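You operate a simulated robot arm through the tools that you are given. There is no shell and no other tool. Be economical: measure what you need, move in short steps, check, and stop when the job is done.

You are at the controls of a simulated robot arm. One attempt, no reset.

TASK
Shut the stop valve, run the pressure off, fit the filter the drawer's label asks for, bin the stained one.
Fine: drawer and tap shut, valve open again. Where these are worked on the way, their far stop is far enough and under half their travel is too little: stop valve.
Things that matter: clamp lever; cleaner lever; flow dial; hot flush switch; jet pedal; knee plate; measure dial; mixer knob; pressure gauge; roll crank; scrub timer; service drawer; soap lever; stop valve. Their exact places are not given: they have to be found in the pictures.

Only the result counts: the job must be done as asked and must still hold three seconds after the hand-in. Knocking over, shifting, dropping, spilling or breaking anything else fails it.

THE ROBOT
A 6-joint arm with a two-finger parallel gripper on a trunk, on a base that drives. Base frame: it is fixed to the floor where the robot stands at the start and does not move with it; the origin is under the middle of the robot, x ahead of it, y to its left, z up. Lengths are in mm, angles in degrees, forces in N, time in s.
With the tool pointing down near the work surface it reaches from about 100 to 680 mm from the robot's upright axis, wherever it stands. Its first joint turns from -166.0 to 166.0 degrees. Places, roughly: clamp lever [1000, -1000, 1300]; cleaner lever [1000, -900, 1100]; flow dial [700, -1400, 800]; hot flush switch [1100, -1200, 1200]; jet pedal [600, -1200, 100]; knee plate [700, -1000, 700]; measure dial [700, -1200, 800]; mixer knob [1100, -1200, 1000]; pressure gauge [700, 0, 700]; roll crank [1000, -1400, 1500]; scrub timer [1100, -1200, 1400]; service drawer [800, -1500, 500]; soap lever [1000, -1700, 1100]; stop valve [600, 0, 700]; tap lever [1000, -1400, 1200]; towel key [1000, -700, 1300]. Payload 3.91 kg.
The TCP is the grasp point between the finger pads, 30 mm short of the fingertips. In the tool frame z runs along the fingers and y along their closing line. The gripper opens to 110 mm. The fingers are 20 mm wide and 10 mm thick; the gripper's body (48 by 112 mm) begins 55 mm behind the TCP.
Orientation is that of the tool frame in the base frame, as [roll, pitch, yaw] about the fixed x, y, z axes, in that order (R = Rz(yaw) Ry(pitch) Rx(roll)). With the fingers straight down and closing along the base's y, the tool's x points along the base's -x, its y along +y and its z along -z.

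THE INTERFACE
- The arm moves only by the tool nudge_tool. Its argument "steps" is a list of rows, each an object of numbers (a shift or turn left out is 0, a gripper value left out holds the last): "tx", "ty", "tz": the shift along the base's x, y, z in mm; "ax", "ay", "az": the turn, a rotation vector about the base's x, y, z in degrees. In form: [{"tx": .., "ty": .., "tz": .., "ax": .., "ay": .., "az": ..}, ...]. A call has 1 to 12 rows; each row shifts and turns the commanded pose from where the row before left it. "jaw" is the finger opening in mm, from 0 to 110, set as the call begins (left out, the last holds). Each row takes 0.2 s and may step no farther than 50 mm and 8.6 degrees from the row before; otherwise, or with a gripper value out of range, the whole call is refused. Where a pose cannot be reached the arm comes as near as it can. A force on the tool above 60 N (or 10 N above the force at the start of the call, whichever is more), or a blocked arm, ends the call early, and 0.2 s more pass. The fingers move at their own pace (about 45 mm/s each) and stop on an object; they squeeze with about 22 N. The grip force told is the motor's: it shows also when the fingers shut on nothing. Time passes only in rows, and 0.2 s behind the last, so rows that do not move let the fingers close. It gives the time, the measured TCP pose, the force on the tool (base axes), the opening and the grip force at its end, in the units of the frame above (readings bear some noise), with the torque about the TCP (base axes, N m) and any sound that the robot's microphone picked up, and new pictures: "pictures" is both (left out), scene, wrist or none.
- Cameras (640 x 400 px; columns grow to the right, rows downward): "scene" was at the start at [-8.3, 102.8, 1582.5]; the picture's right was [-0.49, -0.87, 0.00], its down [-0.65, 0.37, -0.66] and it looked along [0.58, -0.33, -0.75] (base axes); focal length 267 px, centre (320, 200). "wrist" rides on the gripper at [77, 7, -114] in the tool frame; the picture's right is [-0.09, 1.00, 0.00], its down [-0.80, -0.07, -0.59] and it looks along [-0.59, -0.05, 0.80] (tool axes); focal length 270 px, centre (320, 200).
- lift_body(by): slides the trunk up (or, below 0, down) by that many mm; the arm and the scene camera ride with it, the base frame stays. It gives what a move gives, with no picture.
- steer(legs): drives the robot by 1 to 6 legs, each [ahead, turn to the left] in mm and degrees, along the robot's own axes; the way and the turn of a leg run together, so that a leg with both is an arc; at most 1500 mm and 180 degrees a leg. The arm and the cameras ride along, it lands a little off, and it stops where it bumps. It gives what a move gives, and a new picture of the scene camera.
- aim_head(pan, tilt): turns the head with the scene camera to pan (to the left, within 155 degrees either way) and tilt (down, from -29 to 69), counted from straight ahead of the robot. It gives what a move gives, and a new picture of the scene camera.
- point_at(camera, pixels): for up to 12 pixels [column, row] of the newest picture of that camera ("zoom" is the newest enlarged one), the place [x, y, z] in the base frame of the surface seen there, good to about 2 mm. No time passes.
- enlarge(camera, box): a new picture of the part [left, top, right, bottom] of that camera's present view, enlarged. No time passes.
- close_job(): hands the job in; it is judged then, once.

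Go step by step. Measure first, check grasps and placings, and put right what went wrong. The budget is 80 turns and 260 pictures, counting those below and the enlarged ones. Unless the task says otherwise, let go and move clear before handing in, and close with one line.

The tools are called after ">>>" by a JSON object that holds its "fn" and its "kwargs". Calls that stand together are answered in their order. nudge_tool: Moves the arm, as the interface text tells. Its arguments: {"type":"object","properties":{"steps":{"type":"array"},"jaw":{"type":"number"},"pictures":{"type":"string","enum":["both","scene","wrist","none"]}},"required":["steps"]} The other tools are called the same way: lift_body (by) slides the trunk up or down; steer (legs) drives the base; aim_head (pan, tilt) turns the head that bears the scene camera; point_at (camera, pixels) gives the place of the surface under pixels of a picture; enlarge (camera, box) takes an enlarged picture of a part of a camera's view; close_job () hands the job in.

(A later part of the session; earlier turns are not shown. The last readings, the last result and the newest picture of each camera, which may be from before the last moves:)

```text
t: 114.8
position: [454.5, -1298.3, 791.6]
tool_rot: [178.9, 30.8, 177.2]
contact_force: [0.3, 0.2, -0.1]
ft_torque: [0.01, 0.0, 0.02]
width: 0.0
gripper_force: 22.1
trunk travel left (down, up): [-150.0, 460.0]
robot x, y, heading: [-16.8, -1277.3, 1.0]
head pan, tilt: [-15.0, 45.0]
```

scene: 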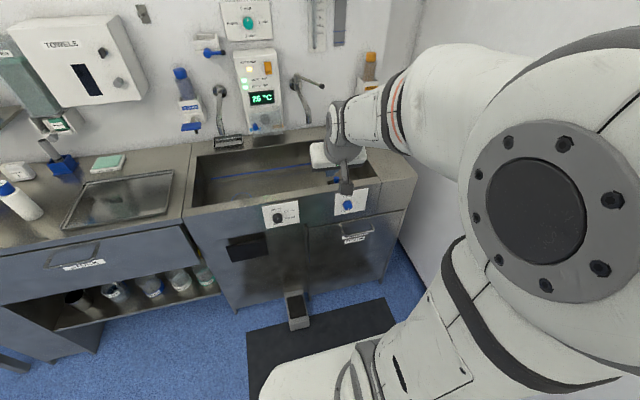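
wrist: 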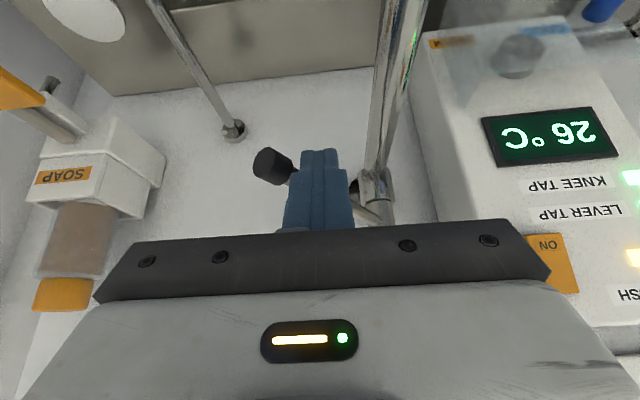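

Bar is at x≈641, z≈650, y −1425…−1565. I'll roll the gripper 90° so the fingers straddle the bar, tilt to 45°, and stop short of it.

>>> {"fn": "nudge_tool", "kwargs": {"steps": [{"tx": 8, "ty": -17.5, "tz": 0, "ax": 4.2, "az": -6.8}, {"tx": 8, "ty": -17.5, "tz": 0, "ax": 4.2, "az": -6.8}, {"tx": 8, "ty": -17.5, "tz": -5, "ax": 4.2, "az": -6.8}, {"tx": 8, "ty": -17.5, "tz": -5, "ax": 4.2, "az": -6.8}, {"tx": 8, "ty": -17.5, "tz": -5, "ax": 4.2, "az": -6.8}, {"tx": 8, "ty": -17.5, "tz": -5, "ax": 4.2, "az": -6.8}, {"tx": 8, "ty": -17.5, "tz": -10, "ax": 4.2, "az": -6.8}, {"tx": 8, "ty": -17.5, "tz": -10, "ax": 4.2, "az": -6.8}, {"tx": 8, "ty": -17.5, "tz": -10, "ax": 4.2, "az": -6.8}, {"tx": 8, "ty": -17.5, "tz": -10, "ax": 4.2, "az": -6.8}, {"tx": 20, "ty": -15, "tz": -10, "ax": 4.2, "az": -6.8}, {"ay": -7, "tx": 20}], "jaw": 30}}

```text
t: 117.4
position: [575.2, -1491.9, 721.6]
tool_rot: [141.8, -1.0, 90.2]
contact_force: [-0.3, -0.4, 0.4]
ft_torque: [0.04, -0.02, 0.0]
width: 30.2
gripper_force: 0.0
trunk travel left (down, up): [-150.0, 460.0]
robot x, y, heading: [-24.3, -1280.1, 0.8]
head pan, tilt: [-15.0, 45.0]
```

scene: 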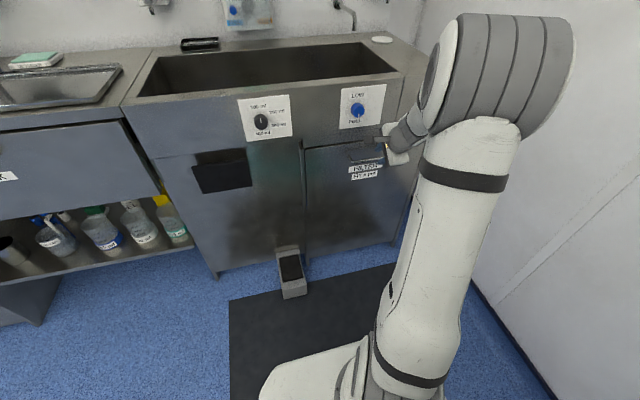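
wrist: 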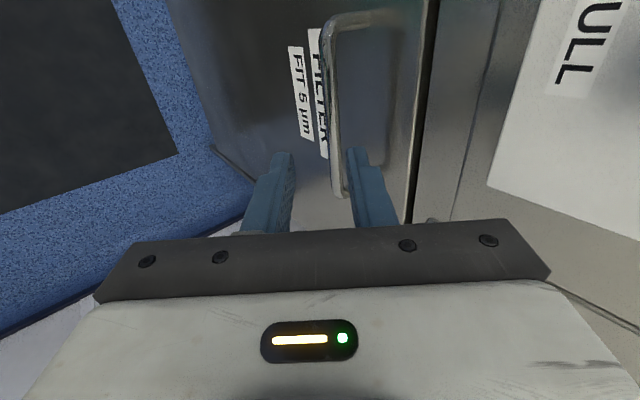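

Fingers straddle the line of the bar. Advancing along the tool axis.

>>> {"fn": "nudge_tool", "kwargs": {"steps": [{"ay": -4}, {"tx": 15, "tz": -16}, {"tx": 15, "tz": -16}, {"tx": 13, "tz": -14}, {"tx": 11, "tz": -15}, {}]}}

```text
t: 118.8
position: [628.7, -1489.7, 660.0]
tool_rot: [137.9, -0.9, 90.4]
contact_force: [0.2, -0.3, -0.3]
ft_torque: [0.03, 0.0, -0.02]
width: 29.9
gripper_force: 0.0
trunk travel left (down, up): [-150.0, 460.0]
robot x, y, heading: [-19.5, -1277.4, 1.3]
head pan, tilt: [-15.0, 45.0]
```

scene: 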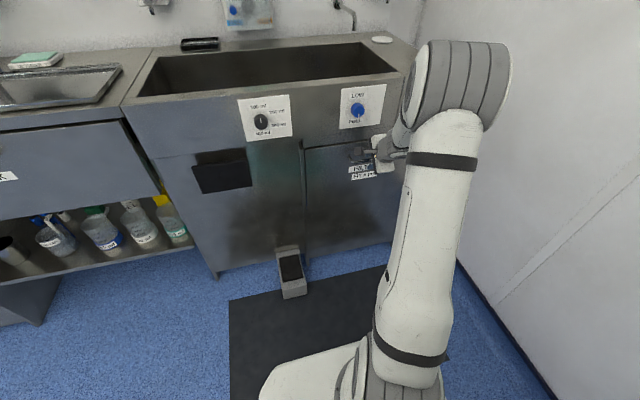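
wrist: 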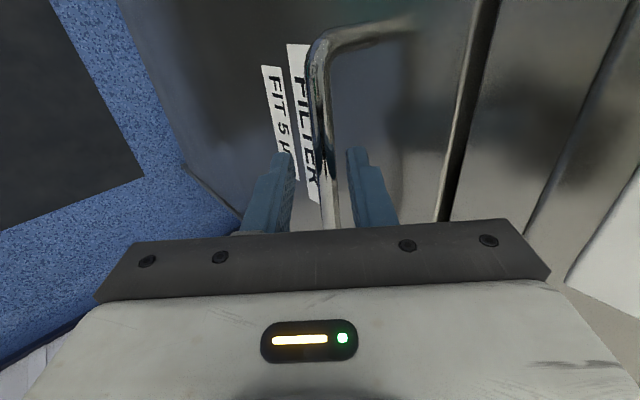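

Bar lies between the fingers. Closing and pulling −x.

>>> {"fn": "nudge_tool", "kwargs": {"steps": [{}, {}, {}, {"tx": -15}, {"tx": -20}, {"tx": -25}, {"tx": -25}, {"tx": -25}], "jaw": 0}}

```text
t: 120.6
position: [521.1, -1488.1, 664.2]
tool_rot: [137.5, -0.8, 90.3]
contact_force: [-1.5, -17.2, 26.3]
ft_torque: [-1.31, -0.34, -0.1]
width: 11.8
gripper_force: 44.9
trunk travel left (down, up): [-150.0, 460.0]
robot x, y, heading: [-21.9, -1282.9, 1.2]
head pan, tilt: [-15.0, 45.0]
```

scene: 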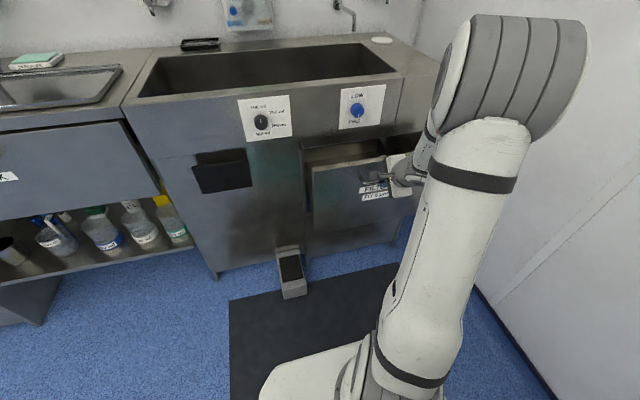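
wrist: 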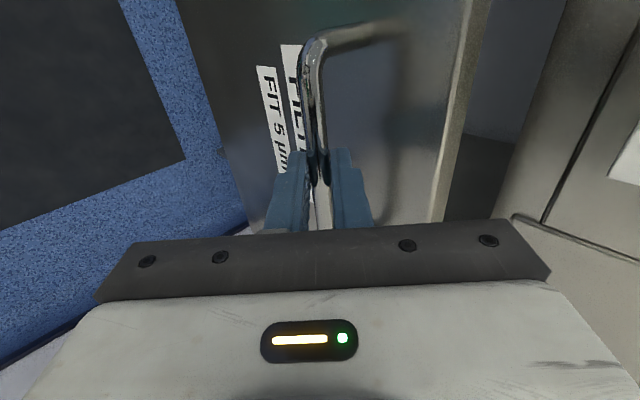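

Drawer is opening smoothly. Pulling further.

>>> {"fn": "nudge_tool", "kwargs": {"steps": [{"tx": -25, "tz": -2}, {"tx": -25}, {"tx": -25}, {"tx": -25}, {"tx": -25}, {"tx": -25}, {"tx": -25}]}}

```text
t: 122.2
position: [350.0, -1490.4, 662.4]
tool_rot: [138.0, -1.2, 90.9]
contact_force: [-1.5, 28.6, 21.8]
ft_torque: [-0.02, -0.29, 0.9]
width: 11.8
gripper_force: 44.7
out of reach, approached as far as the arm can: row 7
trunk travel left (down, up): [-150.0, 460.0]
robot x, y, heading: [-24.4, -1279.4, 1.0]
head pan, tilt: [-15.0, 45.0]
```

scene: 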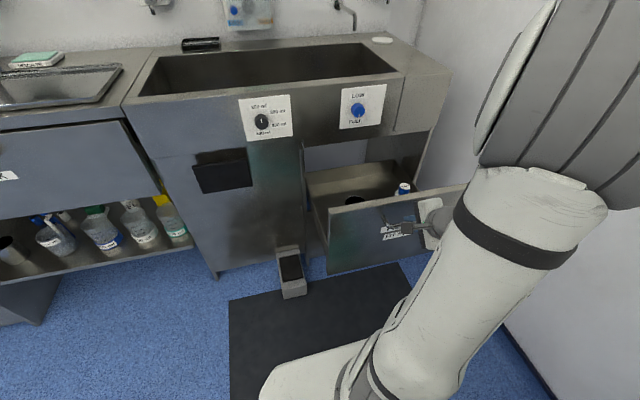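
wrist: 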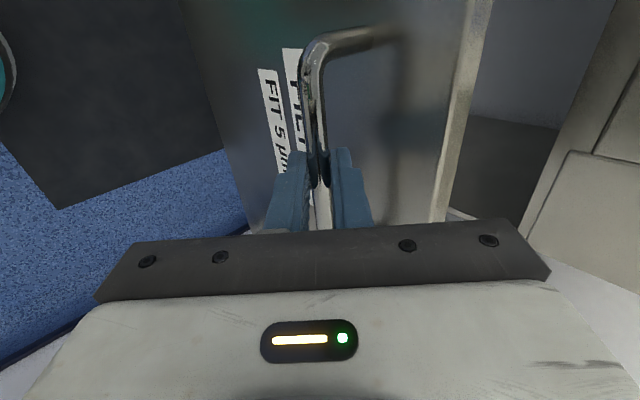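

Drawer open ~280 mm; a blue-topped filter stands at (403,190) and a hole at (355,200). Releasing and withdrawing along the tool axis.

>>> {"fn": "nudge_tool", "kwargs": {"steps": [{}, {}, {"tx": -10, "tz": 11}, {"tx": -10, "tz": 11}, {"tx": -10, "tz": 11}, {"tz": 15, "tx": -10}], "jaw": 34}}

```text
t: 123.6
position: [311.5, -1496.9, 712.0]
tool_rot: [137.8, -1.0, 90.4]
contact_force: [-1.3, -0.1, -0.4]
ft_torque: [0.0, -0.01, 0.01]
width: 34.0
gripper_force: 0.2
out of reach, approached as far as the arm can: row 4
trunk travel left (down, up): [-150.0, 460.0]
robot x, y, heading: [-23.1, -1278.0, 1.0]
head pan, tilt: [-15.0, 45.0]
```

scene: 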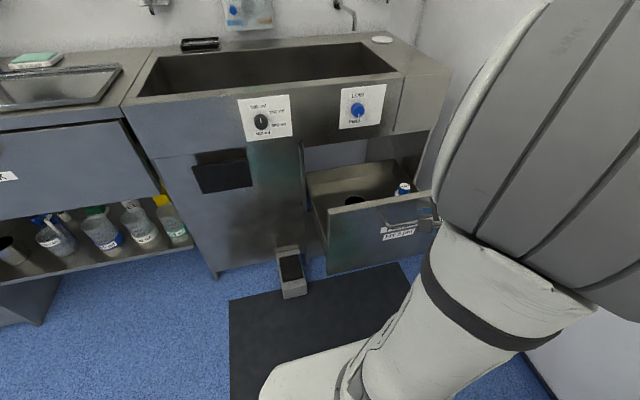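
wrist: 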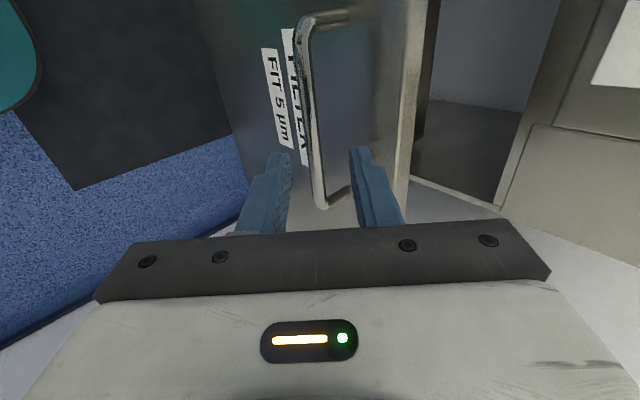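

Released. Raising the trunk and looking down into the drawer.

>>> {"fn": "lift_body", "kwargs": {"by": 400}}

>>> {"fn": "aim_head", "kwargs": {"pan": -25, "tilt": 50}}

>>> {"fn": "enlarge", "kwargs": {"camera": "scene", "box": [220, 150, 440, 330]}}

```text
t: 127.4
position: [312.0, -1497.9, 1111.8]
tool_rot: [137.8, -0.9, 90.4]
contact_force: [-0.8, -0.9, -0.8]
ft_torque: [-0.03, -0.01, 0.02]
width: 34.3
gripper_force: 0.2
trunk travel left (down, up): [-550.0, 60.0]
robot x, y, heading: [-19.9, -1279.5, 1.0]
head pan, tilt: [-15.0, 45.0]
```

```text
t: 128.1
position: [313.5, -1496.9, 1111.7]
tool_rot: [137.8, -0.9, 90.4]
contact_force: [-0.4, 0.2, 0.9]
ft_torque: [0.02, 0.05, 0.02]
width: 33.9
gripper_force: 0.1
trunk travel left (down, up): [-550.0, 60.0]
robot x, y, heading: [-24.9, -1276.1, 1.1]
head pan, tilt: [-25.0, 50.0]
```

scene: 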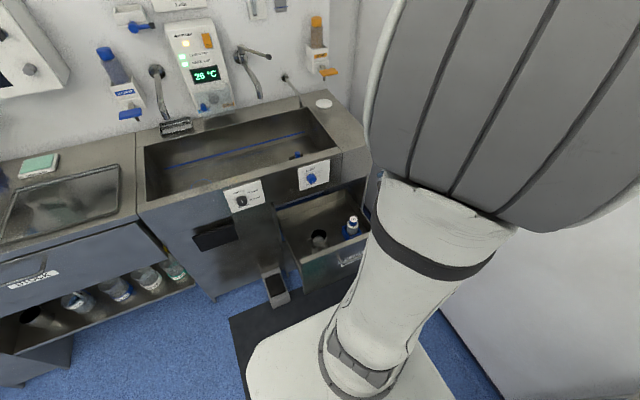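

```text
2.22 times, centred on (330, 240) of scene
```

zoom: 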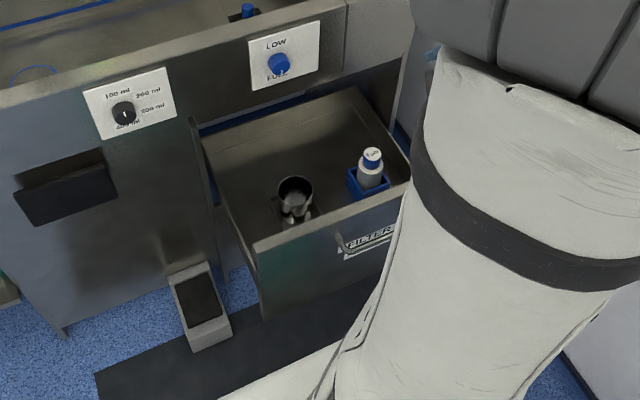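

>>> {"fn": "enlarge", "kwargs": {"camera": "scene", "box": [300, 205, 370, 260]}}

>>> {"fn": "point_at", "kwargs": {"camera": "zoom", "pixels": [[180, 255], [160, 215], [165, 330], [470, 170], [470, 195], [455, 250], [480, 250], [520, 240], [415, 215]]}}

```text
7.27 times, centred on (335, 232) of scene
```

zoom: 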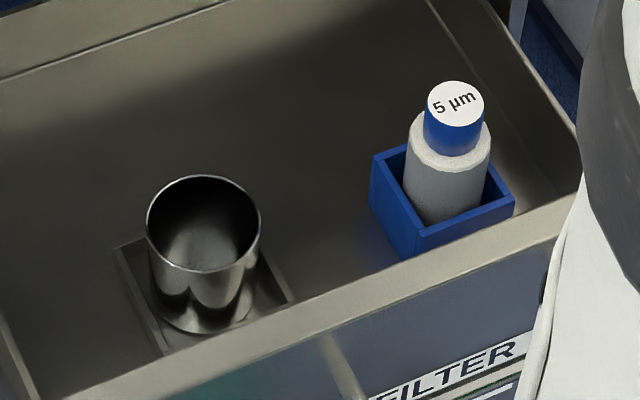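

```text
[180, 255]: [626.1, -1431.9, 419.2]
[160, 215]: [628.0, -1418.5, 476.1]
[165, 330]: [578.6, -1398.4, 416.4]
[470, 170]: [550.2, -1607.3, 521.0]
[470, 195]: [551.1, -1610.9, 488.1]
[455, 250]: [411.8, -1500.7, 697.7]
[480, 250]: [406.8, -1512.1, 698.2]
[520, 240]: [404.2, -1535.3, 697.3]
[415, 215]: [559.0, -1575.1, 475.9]
```

The drawer holds a metal cup and a 5 µm cartridge in a blue holder. I'll set the tool vertical with the normal roll and look from above with the wrist camera.

>>> {"fn": "nudge_tool", "kwargs": {"steps": [{"ay": 8, "tx": 15}, {"ay": 8, "tx": 15}, {"ay": 8, "tx": 15}, {"ay": 8, "tx": 15}, {"ay": 8, "tx": 15}, {"ay": 2, "tx": 15}], "pictures": "none"}}

>>> {"fn": "nudge_tool", "kwargs": {"steps": [{"az": 8.2, "tx": 10, "tz": -15}, {"az": 8.2, "tx": 10, "tz": -15}, {"az": 8.2, "tx": 10, "tz": -15}, {"az": 8.2, "tx": 10, "tz": -15}, {"az": 8.2, "tx": 10, "tz": -15}, {"az": 8.2, "tx": 10, "tz": -15}, {"az": 8.2, "tx": 10, "tz": -15}, {"az": 8.2, "tx": 10, "tz": -15}, {"az": 8.2, "tz": -15}, {"az": 8.2, "tz": -15}, {"az": 7.5, "tz": -15}], "jaw": 90}}

```text
t: 129.5
position: [404.0, -1498.0, 1110.0]
tool_rot: [-180.0, -0.9, 89.6]
contact_force: [1.1, -0.1, 0.2]
ft_torque: [0.0, -0.04, 0.01]
width: 34.1
gripper_force: 0.1
trunk travel left (down, up): [-550.0, 60.0]
robot x, y, heading: [-22.9, -1279.9, 1.0]
head pan, tilt: [-25.0, 50.0]
```

```text
t: 131.9
position: [484.9, -1497.7, 947.1]
tool_rot: [179.8, -1.0, 179.3]
contact_force: [0.1, 0.1, -0.2]
ft_torque: [0.0, 0.01, 0.0]
width: 90.1
gripper_force: 0.1
trunk travel left (down, up): [-550.0, 60.0]
robot x, y, heading: [-23.0, -1277.4, 1.1]
head pan, tilt: [-25.0, 50.0]
```

scene: 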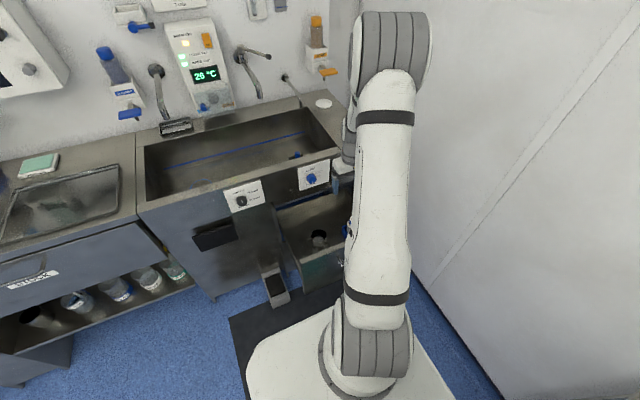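
wrist: 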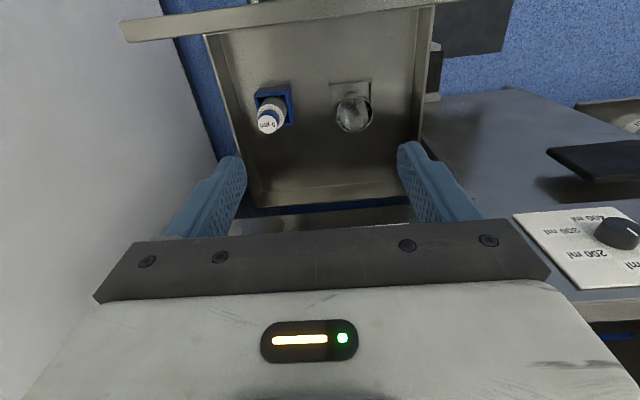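

>>> {"fn": "enlarge", "kwargs": {"camera": "wrist", "box": [210, 60, 410, 160]}}

>>> {"fn": "point_at", "kwargs": {"camera": "wrist", "pixels": [[265, 127], [272, 110], [288, 100], [352, 115], [352, 97], [370, 115], [335, 115], [350, 88], [310, 120], [300, 22], [310, 195]]}}

```text
3.20 times, centred on (310, 110) of wrist
```

zoom: 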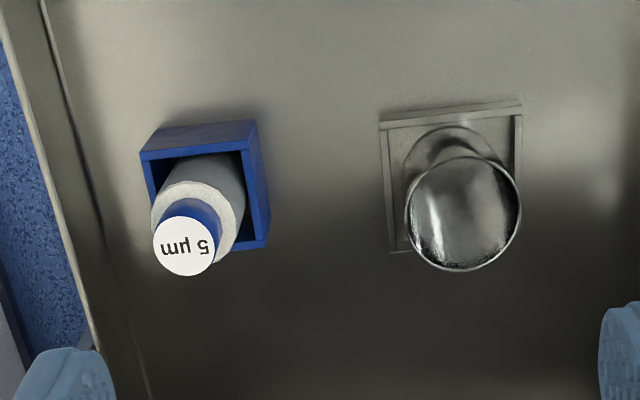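

```text
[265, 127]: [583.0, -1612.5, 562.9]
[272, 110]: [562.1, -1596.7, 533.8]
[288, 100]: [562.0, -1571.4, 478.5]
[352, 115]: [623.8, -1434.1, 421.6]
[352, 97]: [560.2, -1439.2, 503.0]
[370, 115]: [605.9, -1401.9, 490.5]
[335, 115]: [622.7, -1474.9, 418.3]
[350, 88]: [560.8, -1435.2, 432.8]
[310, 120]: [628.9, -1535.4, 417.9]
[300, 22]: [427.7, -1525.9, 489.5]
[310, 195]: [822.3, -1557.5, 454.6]
```

The cup looks empty; I need a close look at the drawer's cartridge for stains. Lowering the wrist camera.

>>> {"fn": "nudge_tool", "kwargs": {"steps": [{"tz": -40, "ty": -20}, {"tz": -40, "ty": -20}, {"tz": -40, "ty": -20}, {"tz": -40, "ty": -20}, {"tz": -30, "tx": 5}], "pictures": "wrist"}}

>>> {"fn": "enlarge", "kwargs": {"camera": "wrist", "box": [230, 60, 450, 230]}}

```text
t: 133.1
position: [487.0, -1576.6, 759.0]
tool_rot: [179.8, -0.8, 179.2]
contact_force: [-0.1, -0.1, 0.9]
ft_torque: [-0.03, 0.02, 0.01]
width: 89.8
gripper_force: 0.1
trunk travel left (down, up): [-550.0, 60.0]
robot x, y, heading: [-19.4, -1281.4, 0.8]
head pan, tilt: [-25.0, 50.0]
```

wrist: 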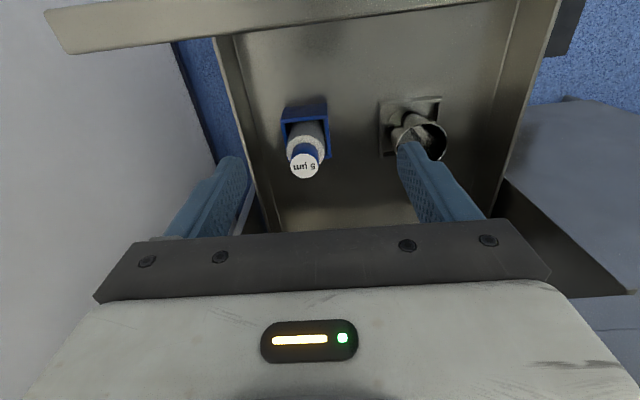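

```text
2.35 times, centred on (340, 145) of wrist
```

zoom: 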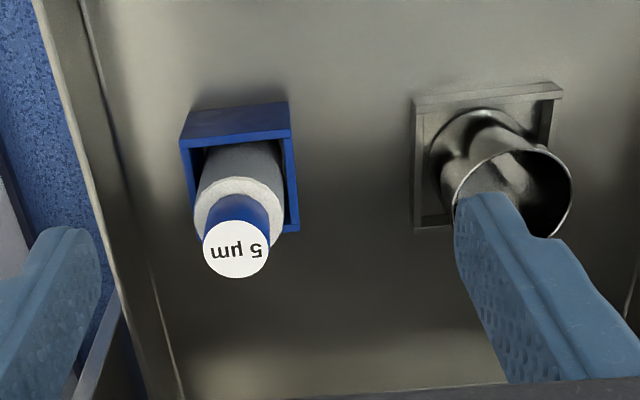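

Not conclusive. I'll look at the counter area (cartridges, blue holder by the wall) again from here.

>>> {"fn": "aim_head", "kwargs": {"pan": 25, "tilt": 35}}

>>> {"fn": "enlarge", "kwargs": {"camera": "scene", "box": [270, 130, 450, 250]}}

>>> {"fn": "enlarge", "kwargs": {"camera": "scene", "box": [200, 120, 340, 220]}}

```text
t: 134.3
position: [487.6, -1576.5, 759.4]
tool_rot: [179.8, -1.0, 179.2]
contact_force: [0.4, 0.2, -0.7]
ft_torque: [0.01, 0.02, 0.02]
width: 89.9
gripper_force: 0.0
trunk travel left (down, up): [-550.0, 60.0]
robot x, y, heading: [-26.0, -1279.1, 1.3]
head pan, tilt: [25.0, 35.0]
```

scene: 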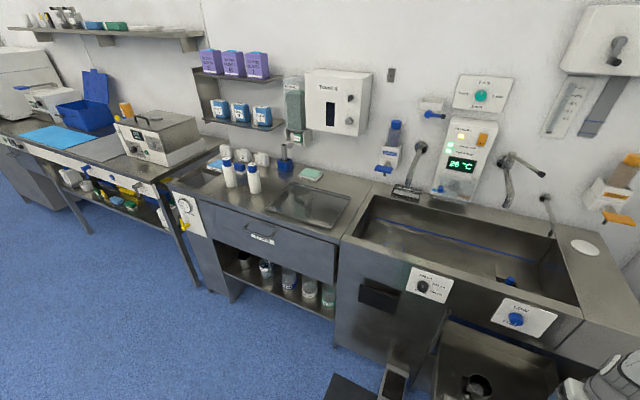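

```text
3.33 times, centred on (360, 190) of scene
```

zoom: 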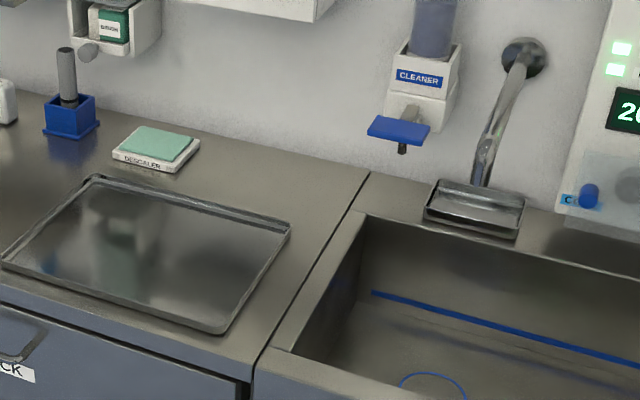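

```text
4.00 times, centred on (270, 170) of scene
```

zoom: 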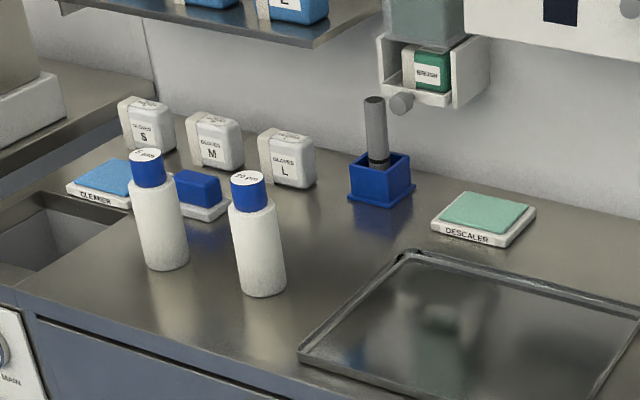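

I'll lower the camera between the two items for a proper close-up of cup and cartridge.

>>> {"fn": "nudge_tool", "kwargs": {"steps": [{"tz": -40, "ty": 15}, {"tz": -40, "ty": 15}, {"tz": -40, "ty": 15}, {"tz": -40, "ty": 12}, {}], "jaw": 50, "pictures": "wrist"}}

>>> {"fn": "enlarge", "kwargs": {"camera": "wrist", "box": [380, 20, 560, 180]}}

>>> {"fn": "enlarge", "kwargs": {"camera": "wrist", "box": [140, 20, 320, 180]}}

```text
t: 135.5
position: [488.5, -1520.1, 595.1]
tool_rot: [179.8, -0.9, 179.2]
contact_force: [-0.9, -1.1, -0.6]
ft_torque: [0.02, -0.01, 0.04]
width: 50.1
gripper_force: 0.1
trunk travel left (down, up): [-550.0, 60.0]
robot x, y, heading: [-24.1, -1280.9, 0.9]
head pan, tilt: [25.0, 35.0]
```

wrist: 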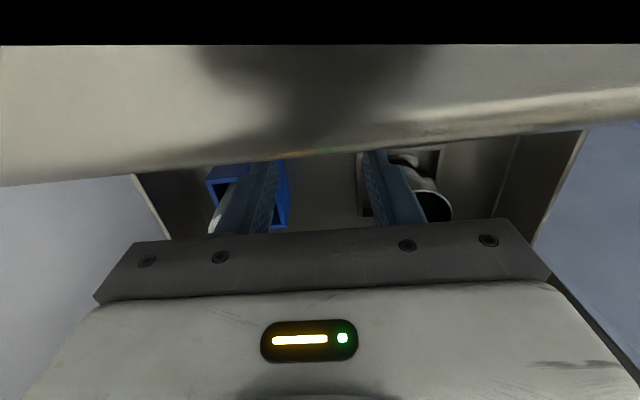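

```text
2.50 times, centred on (470, 100) of wrist
```

zoom: 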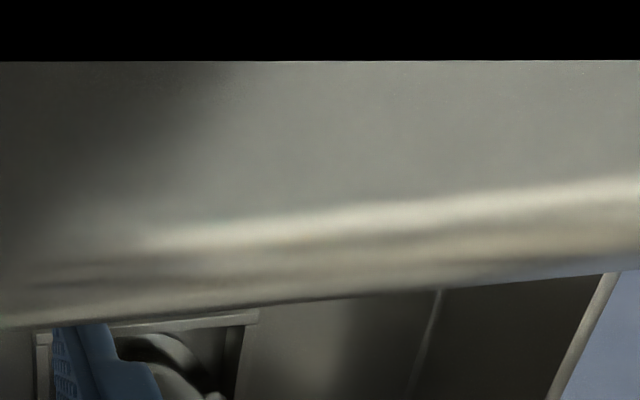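

```text
2.50 times, centred on (230, 100) of wrist
```

zoom: 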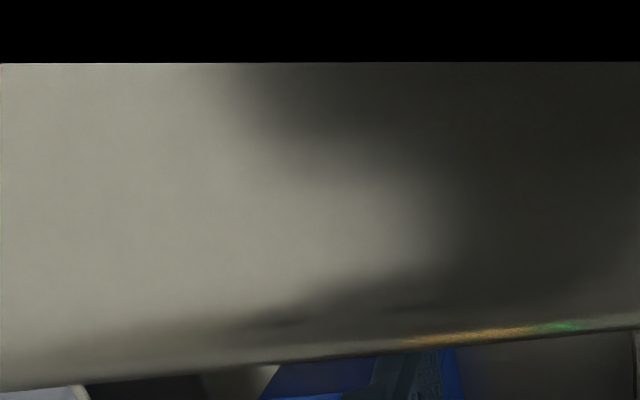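

The drawer front hides the view; I'll go up and forward over the drawer.

>>> {"fn": "nudge_tool", "kwargs": {"steps": [{"tz": 40}, {"tz": 40, "tx": 20}, {"tz": 20, "tx": 40}, {"tx": 10}, {}], "jaw": 100, "pictures": "wrist"}}

>>> {"fn": "enlarge", "kwargs": {"camera": "wrist", "box": [360, 20, 520, 160]}}

>>> {"fn": "enlarge", "kwargs": {"camera": "wrist", "box": [160, 20, 320, 160]}}

```text
t: 136.7
position: [559.8, -1520.5, 696.5]
tool_rot: [179.8, -1.0, 179.2]
contact_force: [-0.3, -0.1, -0.2]
ft_torque: [-0.01, -0.01, 0.0]
width: 100.1
gripper_force: 0.1
trunk travel left (down, up): [-550.0, 60.0]
robot x, y, heading: [-21.1, -1281.0, 1.2]
head pan, tilt: [25.0, 35.0]
```

wrist: 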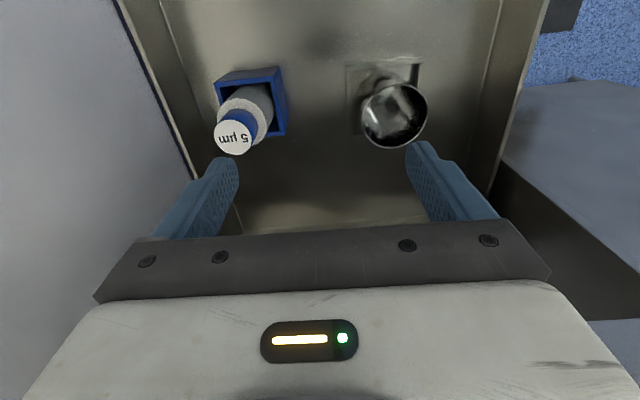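

```text
2.86 times, centred on (440, 90) of wrist
```

zoom: 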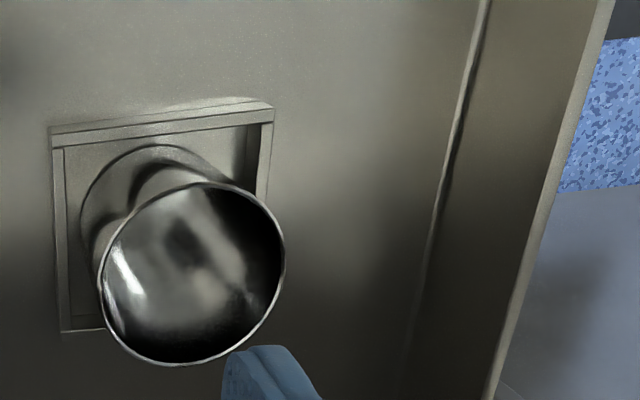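

```text
2.86 times, centred on (240, 90) of wrist
```

zoom: 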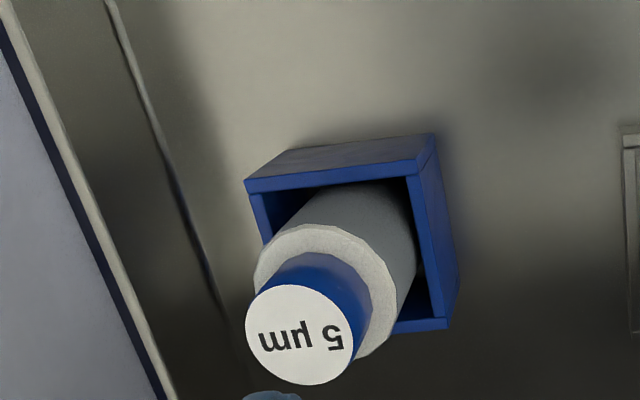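

The cartridge in the blue seat is visibly grayer than the white ones on the counter, so it's the used one to replace. Measuring it for the grasp.

>>> {"fn": "point_at", "kwargs": {"camera": "wrist", "pixels": [[233, 137], [220, 130], [248, 138], [232, 150], [262, 112], [245, 104], [222, 84], [281, 72], [286, 130], [245, 120], [260, 90]]}}

>>> {"fn": "aim_head", "kwargs": {"pan": -25, "tilt": 50}}

>>> {"fn": "enlarge", "kwargs": {"camera": "scene", "box": [260, 170, 420, 290]}}

```text
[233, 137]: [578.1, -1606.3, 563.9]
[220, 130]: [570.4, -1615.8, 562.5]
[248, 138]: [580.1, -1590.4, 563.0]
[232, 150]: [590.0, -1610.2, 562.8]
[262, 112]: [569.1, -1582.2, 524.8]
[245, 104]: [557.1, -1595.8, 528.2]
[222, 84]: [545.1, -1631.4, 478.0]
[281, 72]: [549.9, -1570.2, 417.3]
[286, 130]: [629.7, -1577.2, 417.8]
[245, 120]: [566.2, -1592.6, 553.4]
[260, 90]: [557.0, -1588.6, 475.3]
```

```text
t: 137.9
position: [559.3, -1519.5, 695.4]
tool_rot: [179.9, -1.0, 179.2]
contact_force: [-0.2, 0.5, 0.0]
ft_torque: [0.01, -0.01, 0.01]
width: 100.2
gripper_force: 0.1
trunk travel left (down, up): [-550.0, 60.0]
robot x, y, heading: [-24.9, -1282.4, 1.1]
head pan, tilt: [-25.0, 50.0]
```

scene: 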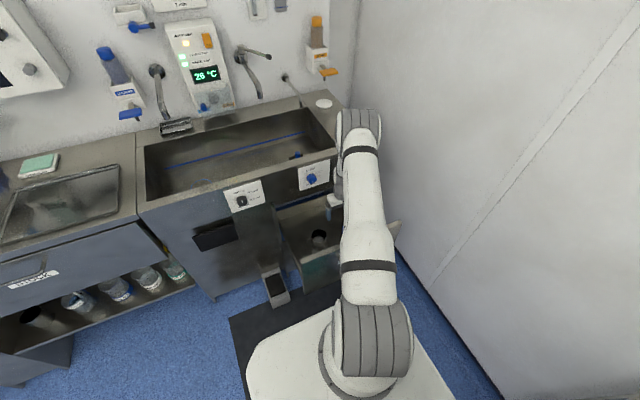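

```text
3.33 times, centred on (340, 230) of scene
```

zoom: 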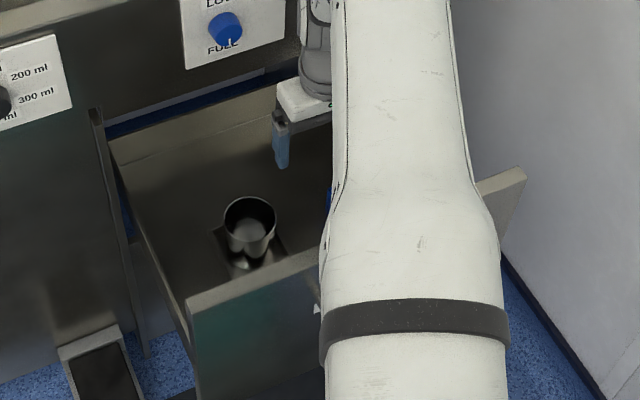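

Label centre (578,-1606,564); body radius ≈28, shoulder at z≈526. Moving over it and descending to grip the body.

>>> {"fn": "nudge_tool", "kwargs": {"steps": [{"tx": 9, "ty": -43, "az": 0.8}, {"tx": 9, "ty": -43}, {"tz": -35}, {"tz": -35}, {}], "jaw": 85}}

```text
t: 139.1
position: [576.0, -1610.2, 624.1]
tool_rot: [179.8, -0.9, 179.9]
contact_force: [-0.2, -0.3, 0.6]
ft_torque: [-0.04, 0.01, -0.01]
width: 85.2
gripper_force: 0.2
trunk travel left (down, up): [-550.0, 60.0]
robot x, y, heading: [-25.3, -1280.1, 0.8]
head pan, tilt: [-25.0, 50.0]
```

scene: 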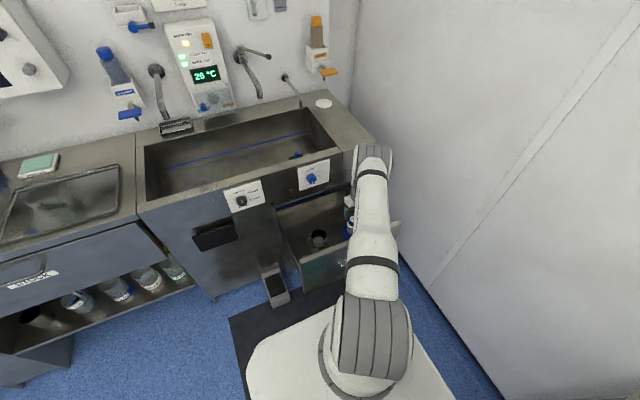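
wrist: 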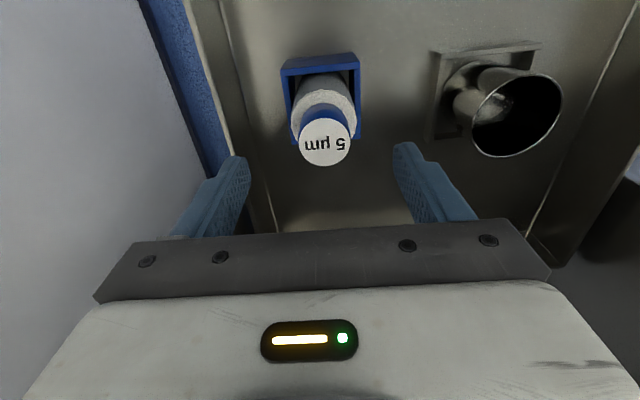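

Well centred. Descending and closing.

>>> {"fn": "nudge_tool", "kwargs": {"steps": [{"tz": -30, "ty": 3, "tx": 2}, {"tz": -30}, {"tz": -25}, {"tz": -18}, {}]}}

>>> {"fn": "nudge_tool", "kwargs": {"steps": [{}, {}, {}, {}], "jaw": 40, "pictures": "wrist"}}

```text
t: 140.3
position: [578.2, -1605.2, 521.4]
tool_rot: [179.8, -0.9, -180.0]
contact_force: [-0.1, 0.2, -0.1]
ft_torque: [0.02, -0.01, -0.01]
width: 84.9
gripper_force: 0.0
trunk travel left (down, up): [-550.0, 60.0]
robot x, y, heading: [-21.3, -1282.3, 0.9]
head pan, tilt: [-25.0, 50.0]
```

scene: 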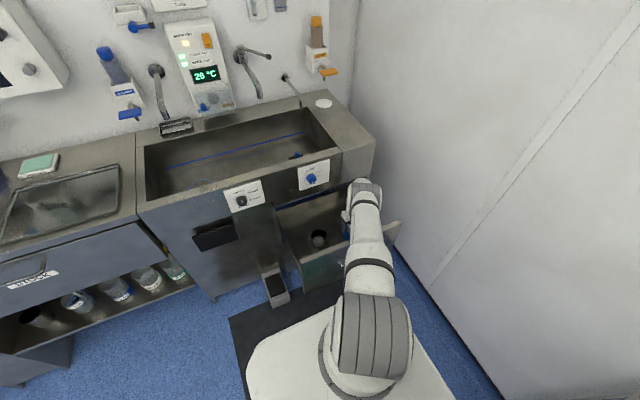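
wrist: 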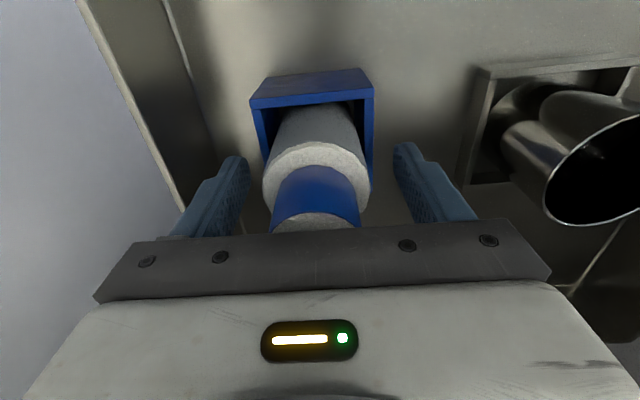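

```text
t: 141.3
position: [579.0, -1605.8, 521.9]
tool_rot: [179.8, -1.0, 179.9]
contact_force: [0.4, -0.1, 0.1]
ft_torque: [-0.15, -0.03, 0.03]
width: 53.4
gripper_force: 21.9
trunk travel left (down, up): [-550.0, 60.0]
robot x, y, heading: [-20.9, -1279.6, 1.0]
head pan, tilt: [-25.0, 50.0]
```

wrist: 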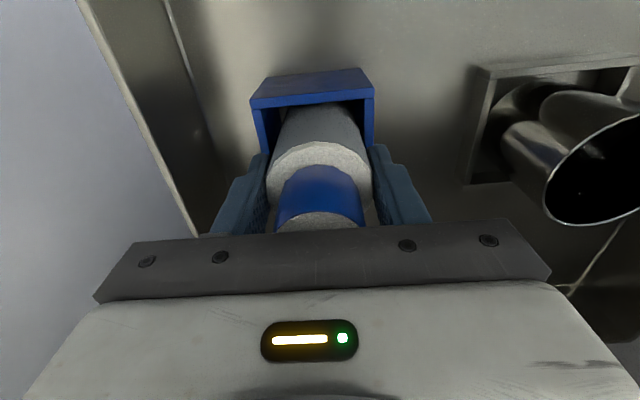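

Gripped (53 mm). Lifting it straight out.

>>> {"fn": "nudge_tool", "kwargs": {"steps": [{"tz": 15}, {"tz": 30}, {"tz": 40}, {"tz": 45}, {"tz": 45}, {"tz": 45}, {"tz": 45}, {"tz": 45}, {"tz": 45}, {"tz": 45}, {"tz": 40, "tx": -20}, {"tx": -30}]}}

>>> {"fn": "enlarge", "kwargs": {"camera": "wrist", "box": [220, 100, 430, 240]}}

>>> {"fn": "enlarge", "kwargs": {"camera": "scene", "box": [270, 110, 430, 230]}}

```text
t: 143.9
position: [524.4, -1605.7, 963.9]
tool_rot: [179.8, -0.9, -180.0]
contact_force: [-0.3, -0.5, -2.1]
ft_torque: [0.01, -0.02, 0.04]
width: 53.0
gripper_force: 21.9
trunk travel left (down, up): [-550.0, 60.0]
robot x, y, heading: [-24.3, -1283.0, 0.9]
head pan, tilt: [-25.0, 50.0]
```

scene: 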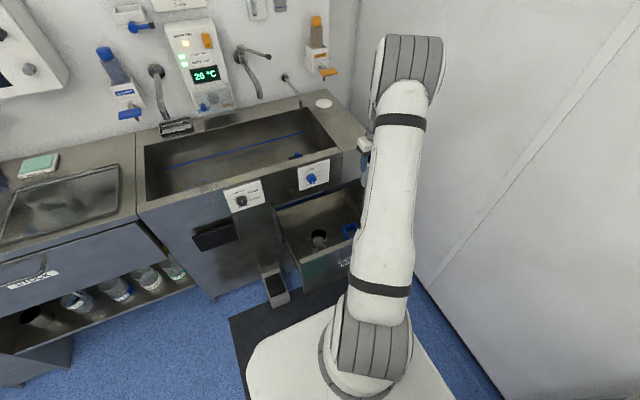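
wrist: 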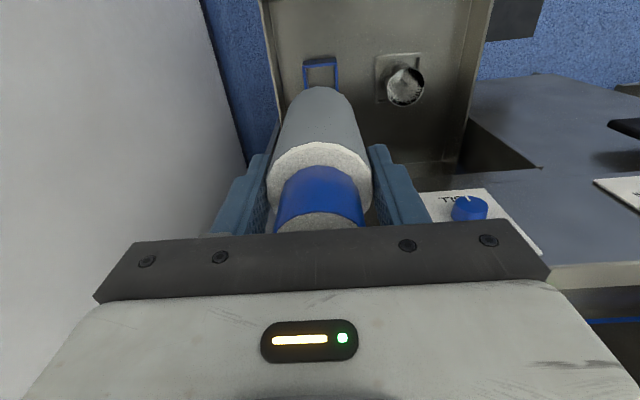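

```text
2.86 times, centred on (325, 170) of wrist
```

zoom: 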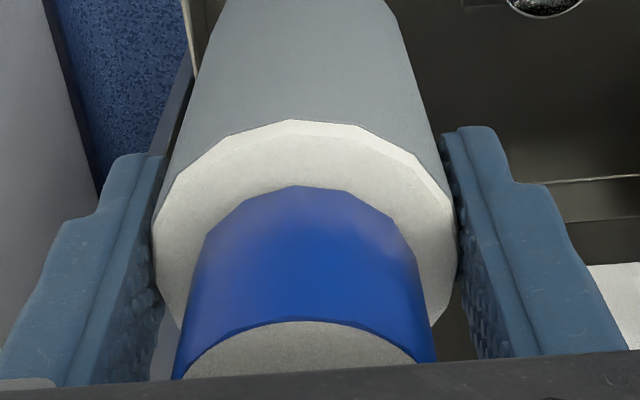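

```text
3.33 times, centred on (350, 170) of scene
```

zoom: 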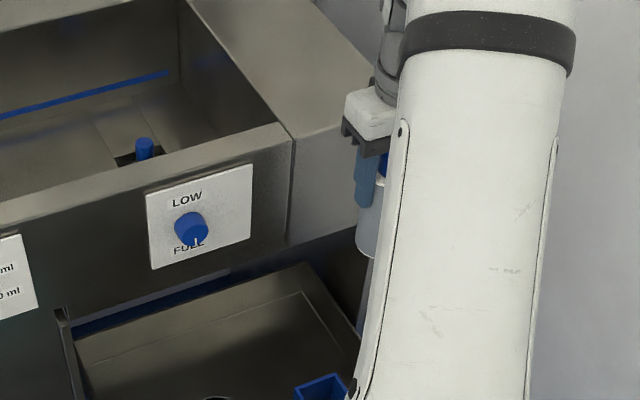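

No stain is visible on the sides seen so far. I'll bring it in front of the head camera and turn it to check all sides.

>>> {"fn": "nudge_tool", "kwargs": {"steps": [{"tz": 40, "ty": 30}, {"tz": 40, "ty": 40}, {"tz": 20, "ty": 45, "tx": -10}, {"ty": 45, "tx": -10}, {"ty": 45, "tx": -10}, {"ty": 45, "tx": -10}, {"ty": 45}, {}], "pictures": "none"}}

>>> {"fn": "aim_head", "kwargs": {"pan": -12, "tilt": 45}}

>>> {"fn": "enlarge", "kwargs": {"camera": "scene", "box": [200, 100, 440, 280]}}

```text
refused: row 2 steps farther than a row can; nothing moved
```

```text
t: 144.6
position: [525.4, -1605.4, 963.2]
tool_rot: [179.9, -1.0, -180.0]
contact_force: [-0.1, 0.7, -2.0]
ft_torque: [-0.02, 0.01, 0.01]
width: 53.4
gripper_force: 21.6
trunk travel left (down, up): [-550.0, 60.0]
robot x, y, heading: [-23.0, -1276.6, 1.2]
head pan, tilt: [-12.0, 45.0]
```

scene: 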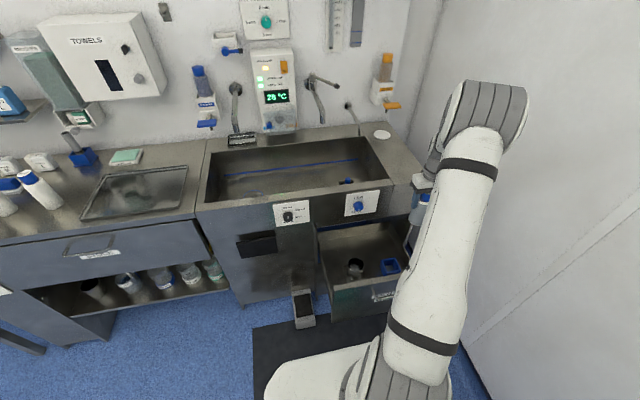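

```text
2.22 times, centred on (320, 190) of scene
```

zoom: 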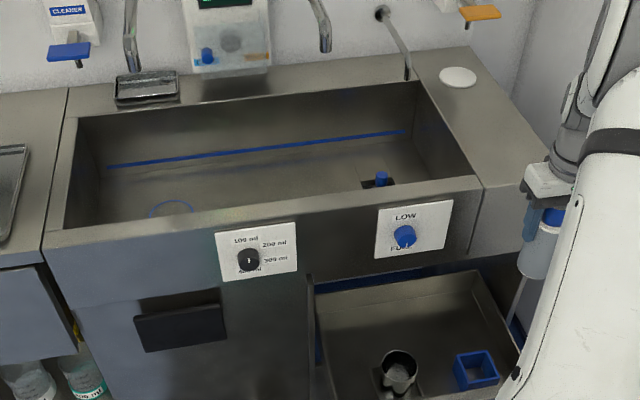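

>>> {"fn": "nudge_tool", "kwargs": {"steps": [{"tz": 40, "ty": 25}, {"tz": 40, "ty": 28}, {"tz": 20, "ty": 45, "tx": -5}, {"ty": 45, "tx": -10}, {"ty": 45, "tx": -10}, {"ty": 45, "tx": -10}, {"ty": 45}, {}], "pictures": "scene"}}

>>> {"fn": "enlarge", "kwargs": {"camera": "scene", "box": [260, 120, 440, 260]}}

>>> {"fn": "nudge_tool", "kwargs": {"steps": [{"az": 8.5}, {"az": 8.5}, {"az": 8.5}, {"az": 8.5}, {"az": 8.5}, {"az": 8.5}, {"az": 8.5}, {"az": 8.5}, {"az": 8.5}, {"az": 8.5}, {"az": 8.5}, {}], "pictures": "scene"}}

>>> {"fn": "enlarge", "kwargs": {"camera": "scene", "box": [260, 120, 440, 260]}}

```text
t: 146.4
position: [494.9, -1325.1, 1060.9]
tool_rot: [179.8, -1.1, 180.0]
contact_force: [-0.1, 0.0, -0.5]
ft_torque: [0.05, 0.03, -0.01]
width: 53.3
gripper_force: 22.3
trunk travel left (down, up): [-550.0, 60.0]
robot x, y, heading: [-21.6, -1284.3, 0.9]
head pan, tilt: [-12.0, 45.0]
```

scene: 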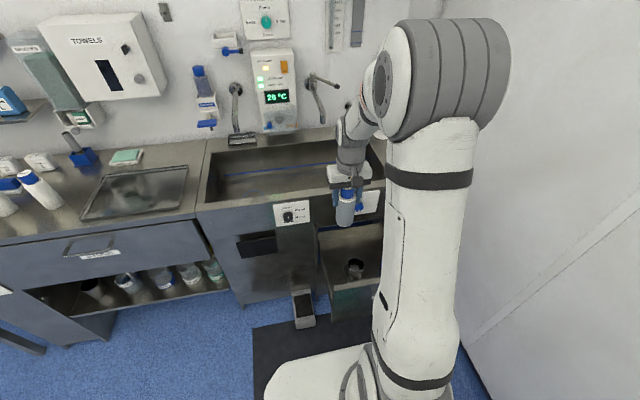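

```text
2.86 times, centred on (350, 190) of scene
```

zoom: 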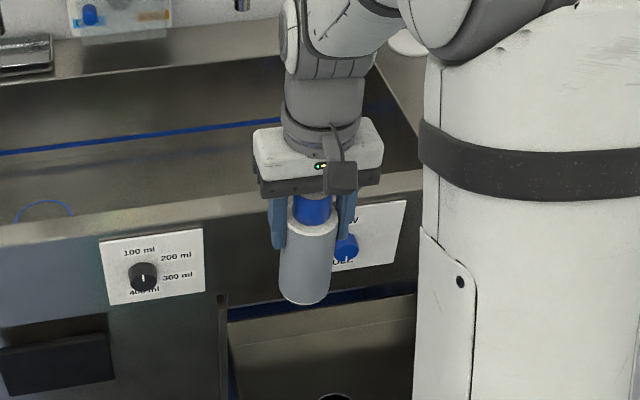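

```text
t: 149.0
position: [492.4, -1325.3, 1063.2]
tool_rot: [179.7, -0.9, -86.4]
contact_force: [0.4, 0.8, -1.9]
ft_torque: [0.01, -0.02, -0.01]
width: 53.2
gripper_force: 21.9
trunk travel left (down, up): [-550.0, 60.0]
robot x, y, heading: [-24.6, -1281.8, 0.9]
head pan, tilt: [-12.0, 45.0]
```

scene: 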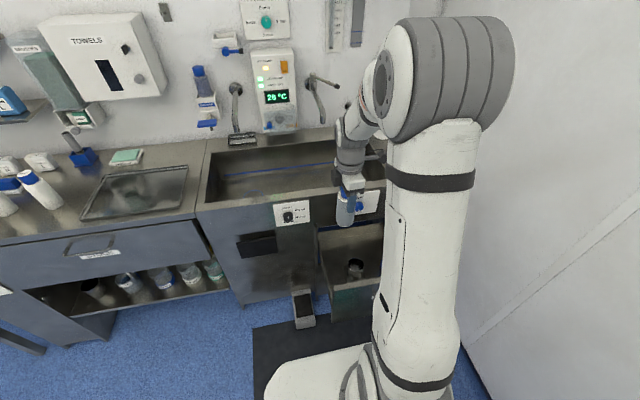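

```text
2.86 times, centred on (350, 190) of scene
```

zoom: 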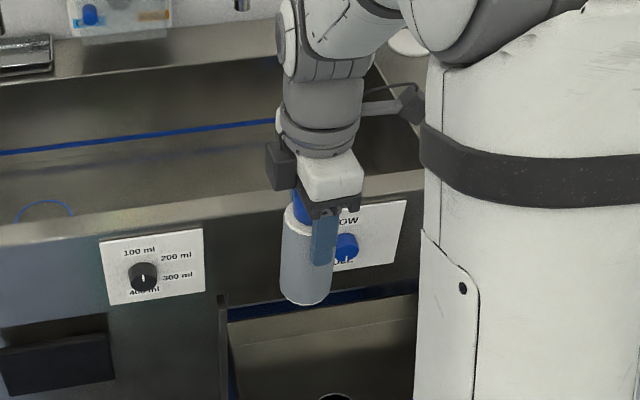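

Two sides are clean. Turning the other way to inspect the −y and +x sides.

>>> {"fn": "nudge_tool", "kwargs": {"steps": [{"az": -8.5}, {"az": -8.5}, {"az": -8.5}, {"az": -8.5}, {"az": -8.5}, {"az": -8.5}, {"az": -8.5}, {"az": -8.5}, {"az": -8.5}, {"az": -8.5}, {"az": -8.5}, {"az": -8.5}], "pictures": "none"}}

>>> {"fn": "nudge_tool", "kwargs": {"steps": [{"az": -8.5}, {"az": -8.5}, {"az": -8.5}, {"az": -8.5}, {"az": -8.5}, {"az": -8.5}, {"az": -8.5}, {"az": -8.5}, {"az": -8.5}, {"az": -8.5}, {}], "pictures": "scene"}}

>>> {"fn": "enlarge", "kwargs": {"camera": "scene", "box": [260, 120, 440, 260]}}

>>> {"fn": "nudge_tool", "kwargs": {"steps": [{"az": -8.5}, {"az": -8.5}, {"az": -8.5}, {"az": -8.5}, {"az": -8.5}, {"az": -8.5}, {"az": -8.5}, {}], "pictures": "scene"}}

>>> {"fn": "enlarge", "kwargs": {"camera": "scene", "box": [260, 120, 440, 260]}}

```text
t: 151.6
position: [492.1, -1326.0, 1063.1]
tool_rot: [179.8, -1.0, 171.2]
contact_force: [-0.7, -0.7, -2.3]
ft_torque: [-0.01, -0.01, -0.03]
width: 53.3
gripper_force: 22.7
trunk travel left (down, up): [-550.0, 60.0]
robot x, y, heading: [-20.9, -1277.4, 1.1]
head pan, tilt: [-12.0, 45.0]
```

```text
t: 154.0
position: [492.5, -1326.1, 1062.7]
tool_rot: [179.7, -0.8, 86.4]
contact_force: [0.4, -0.3, -1.3]
ft_torque: [-0.01, 0.01, 0.0]
width: 53.1
gripper_force: 22.2
trunk travel left (down, up): [-550.0, 60.0]
robot x, y, heading: [-27.7, -1278.9, 1.0]
head pan, tilt: [-12.0, 45.0]
```

scene: 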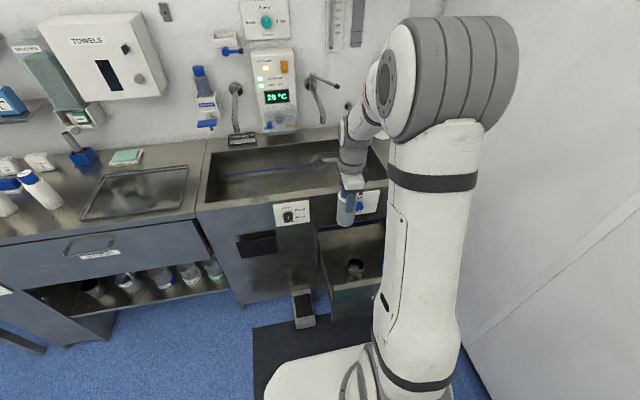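

```text
2.86 times, centred on (350, 190) of scene
```

zoom: 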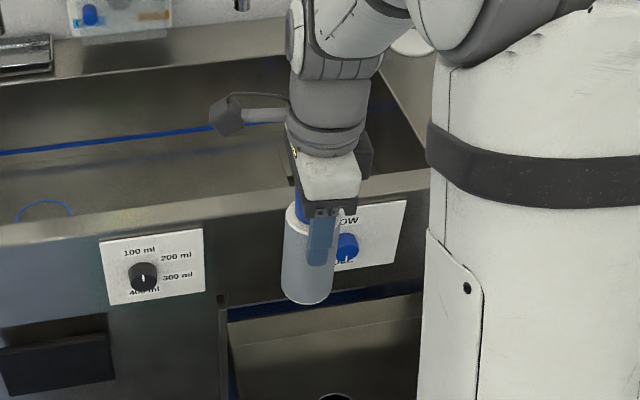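

```text
t: 155.8
position: [493.2, -1324.9, 1063.1]
tool_rot: [179.8, -0.9, 26.8]
contact_force: [0.2, 0.2, -2.3]
ft_torque: [0.0, -0.03, -0.01]
width: 53.1
gripper_force: 21.9
trunk travel left (down, up): [-550.0, 60.0]
robot x, y, heading: [-23.1, -1277.3, 1.1]
head pan, tilt: [-12.0, 45.0]
```

scene: 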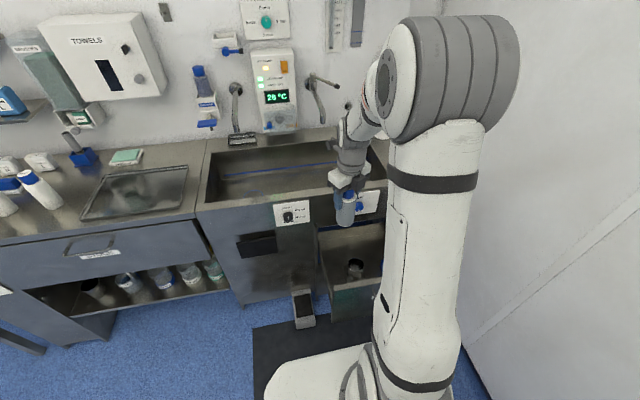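

```text
2.86 times, centred on (350, 190) of scene
```

zoom: 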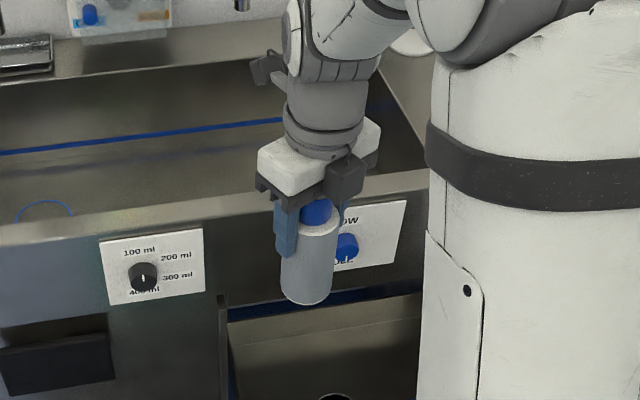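

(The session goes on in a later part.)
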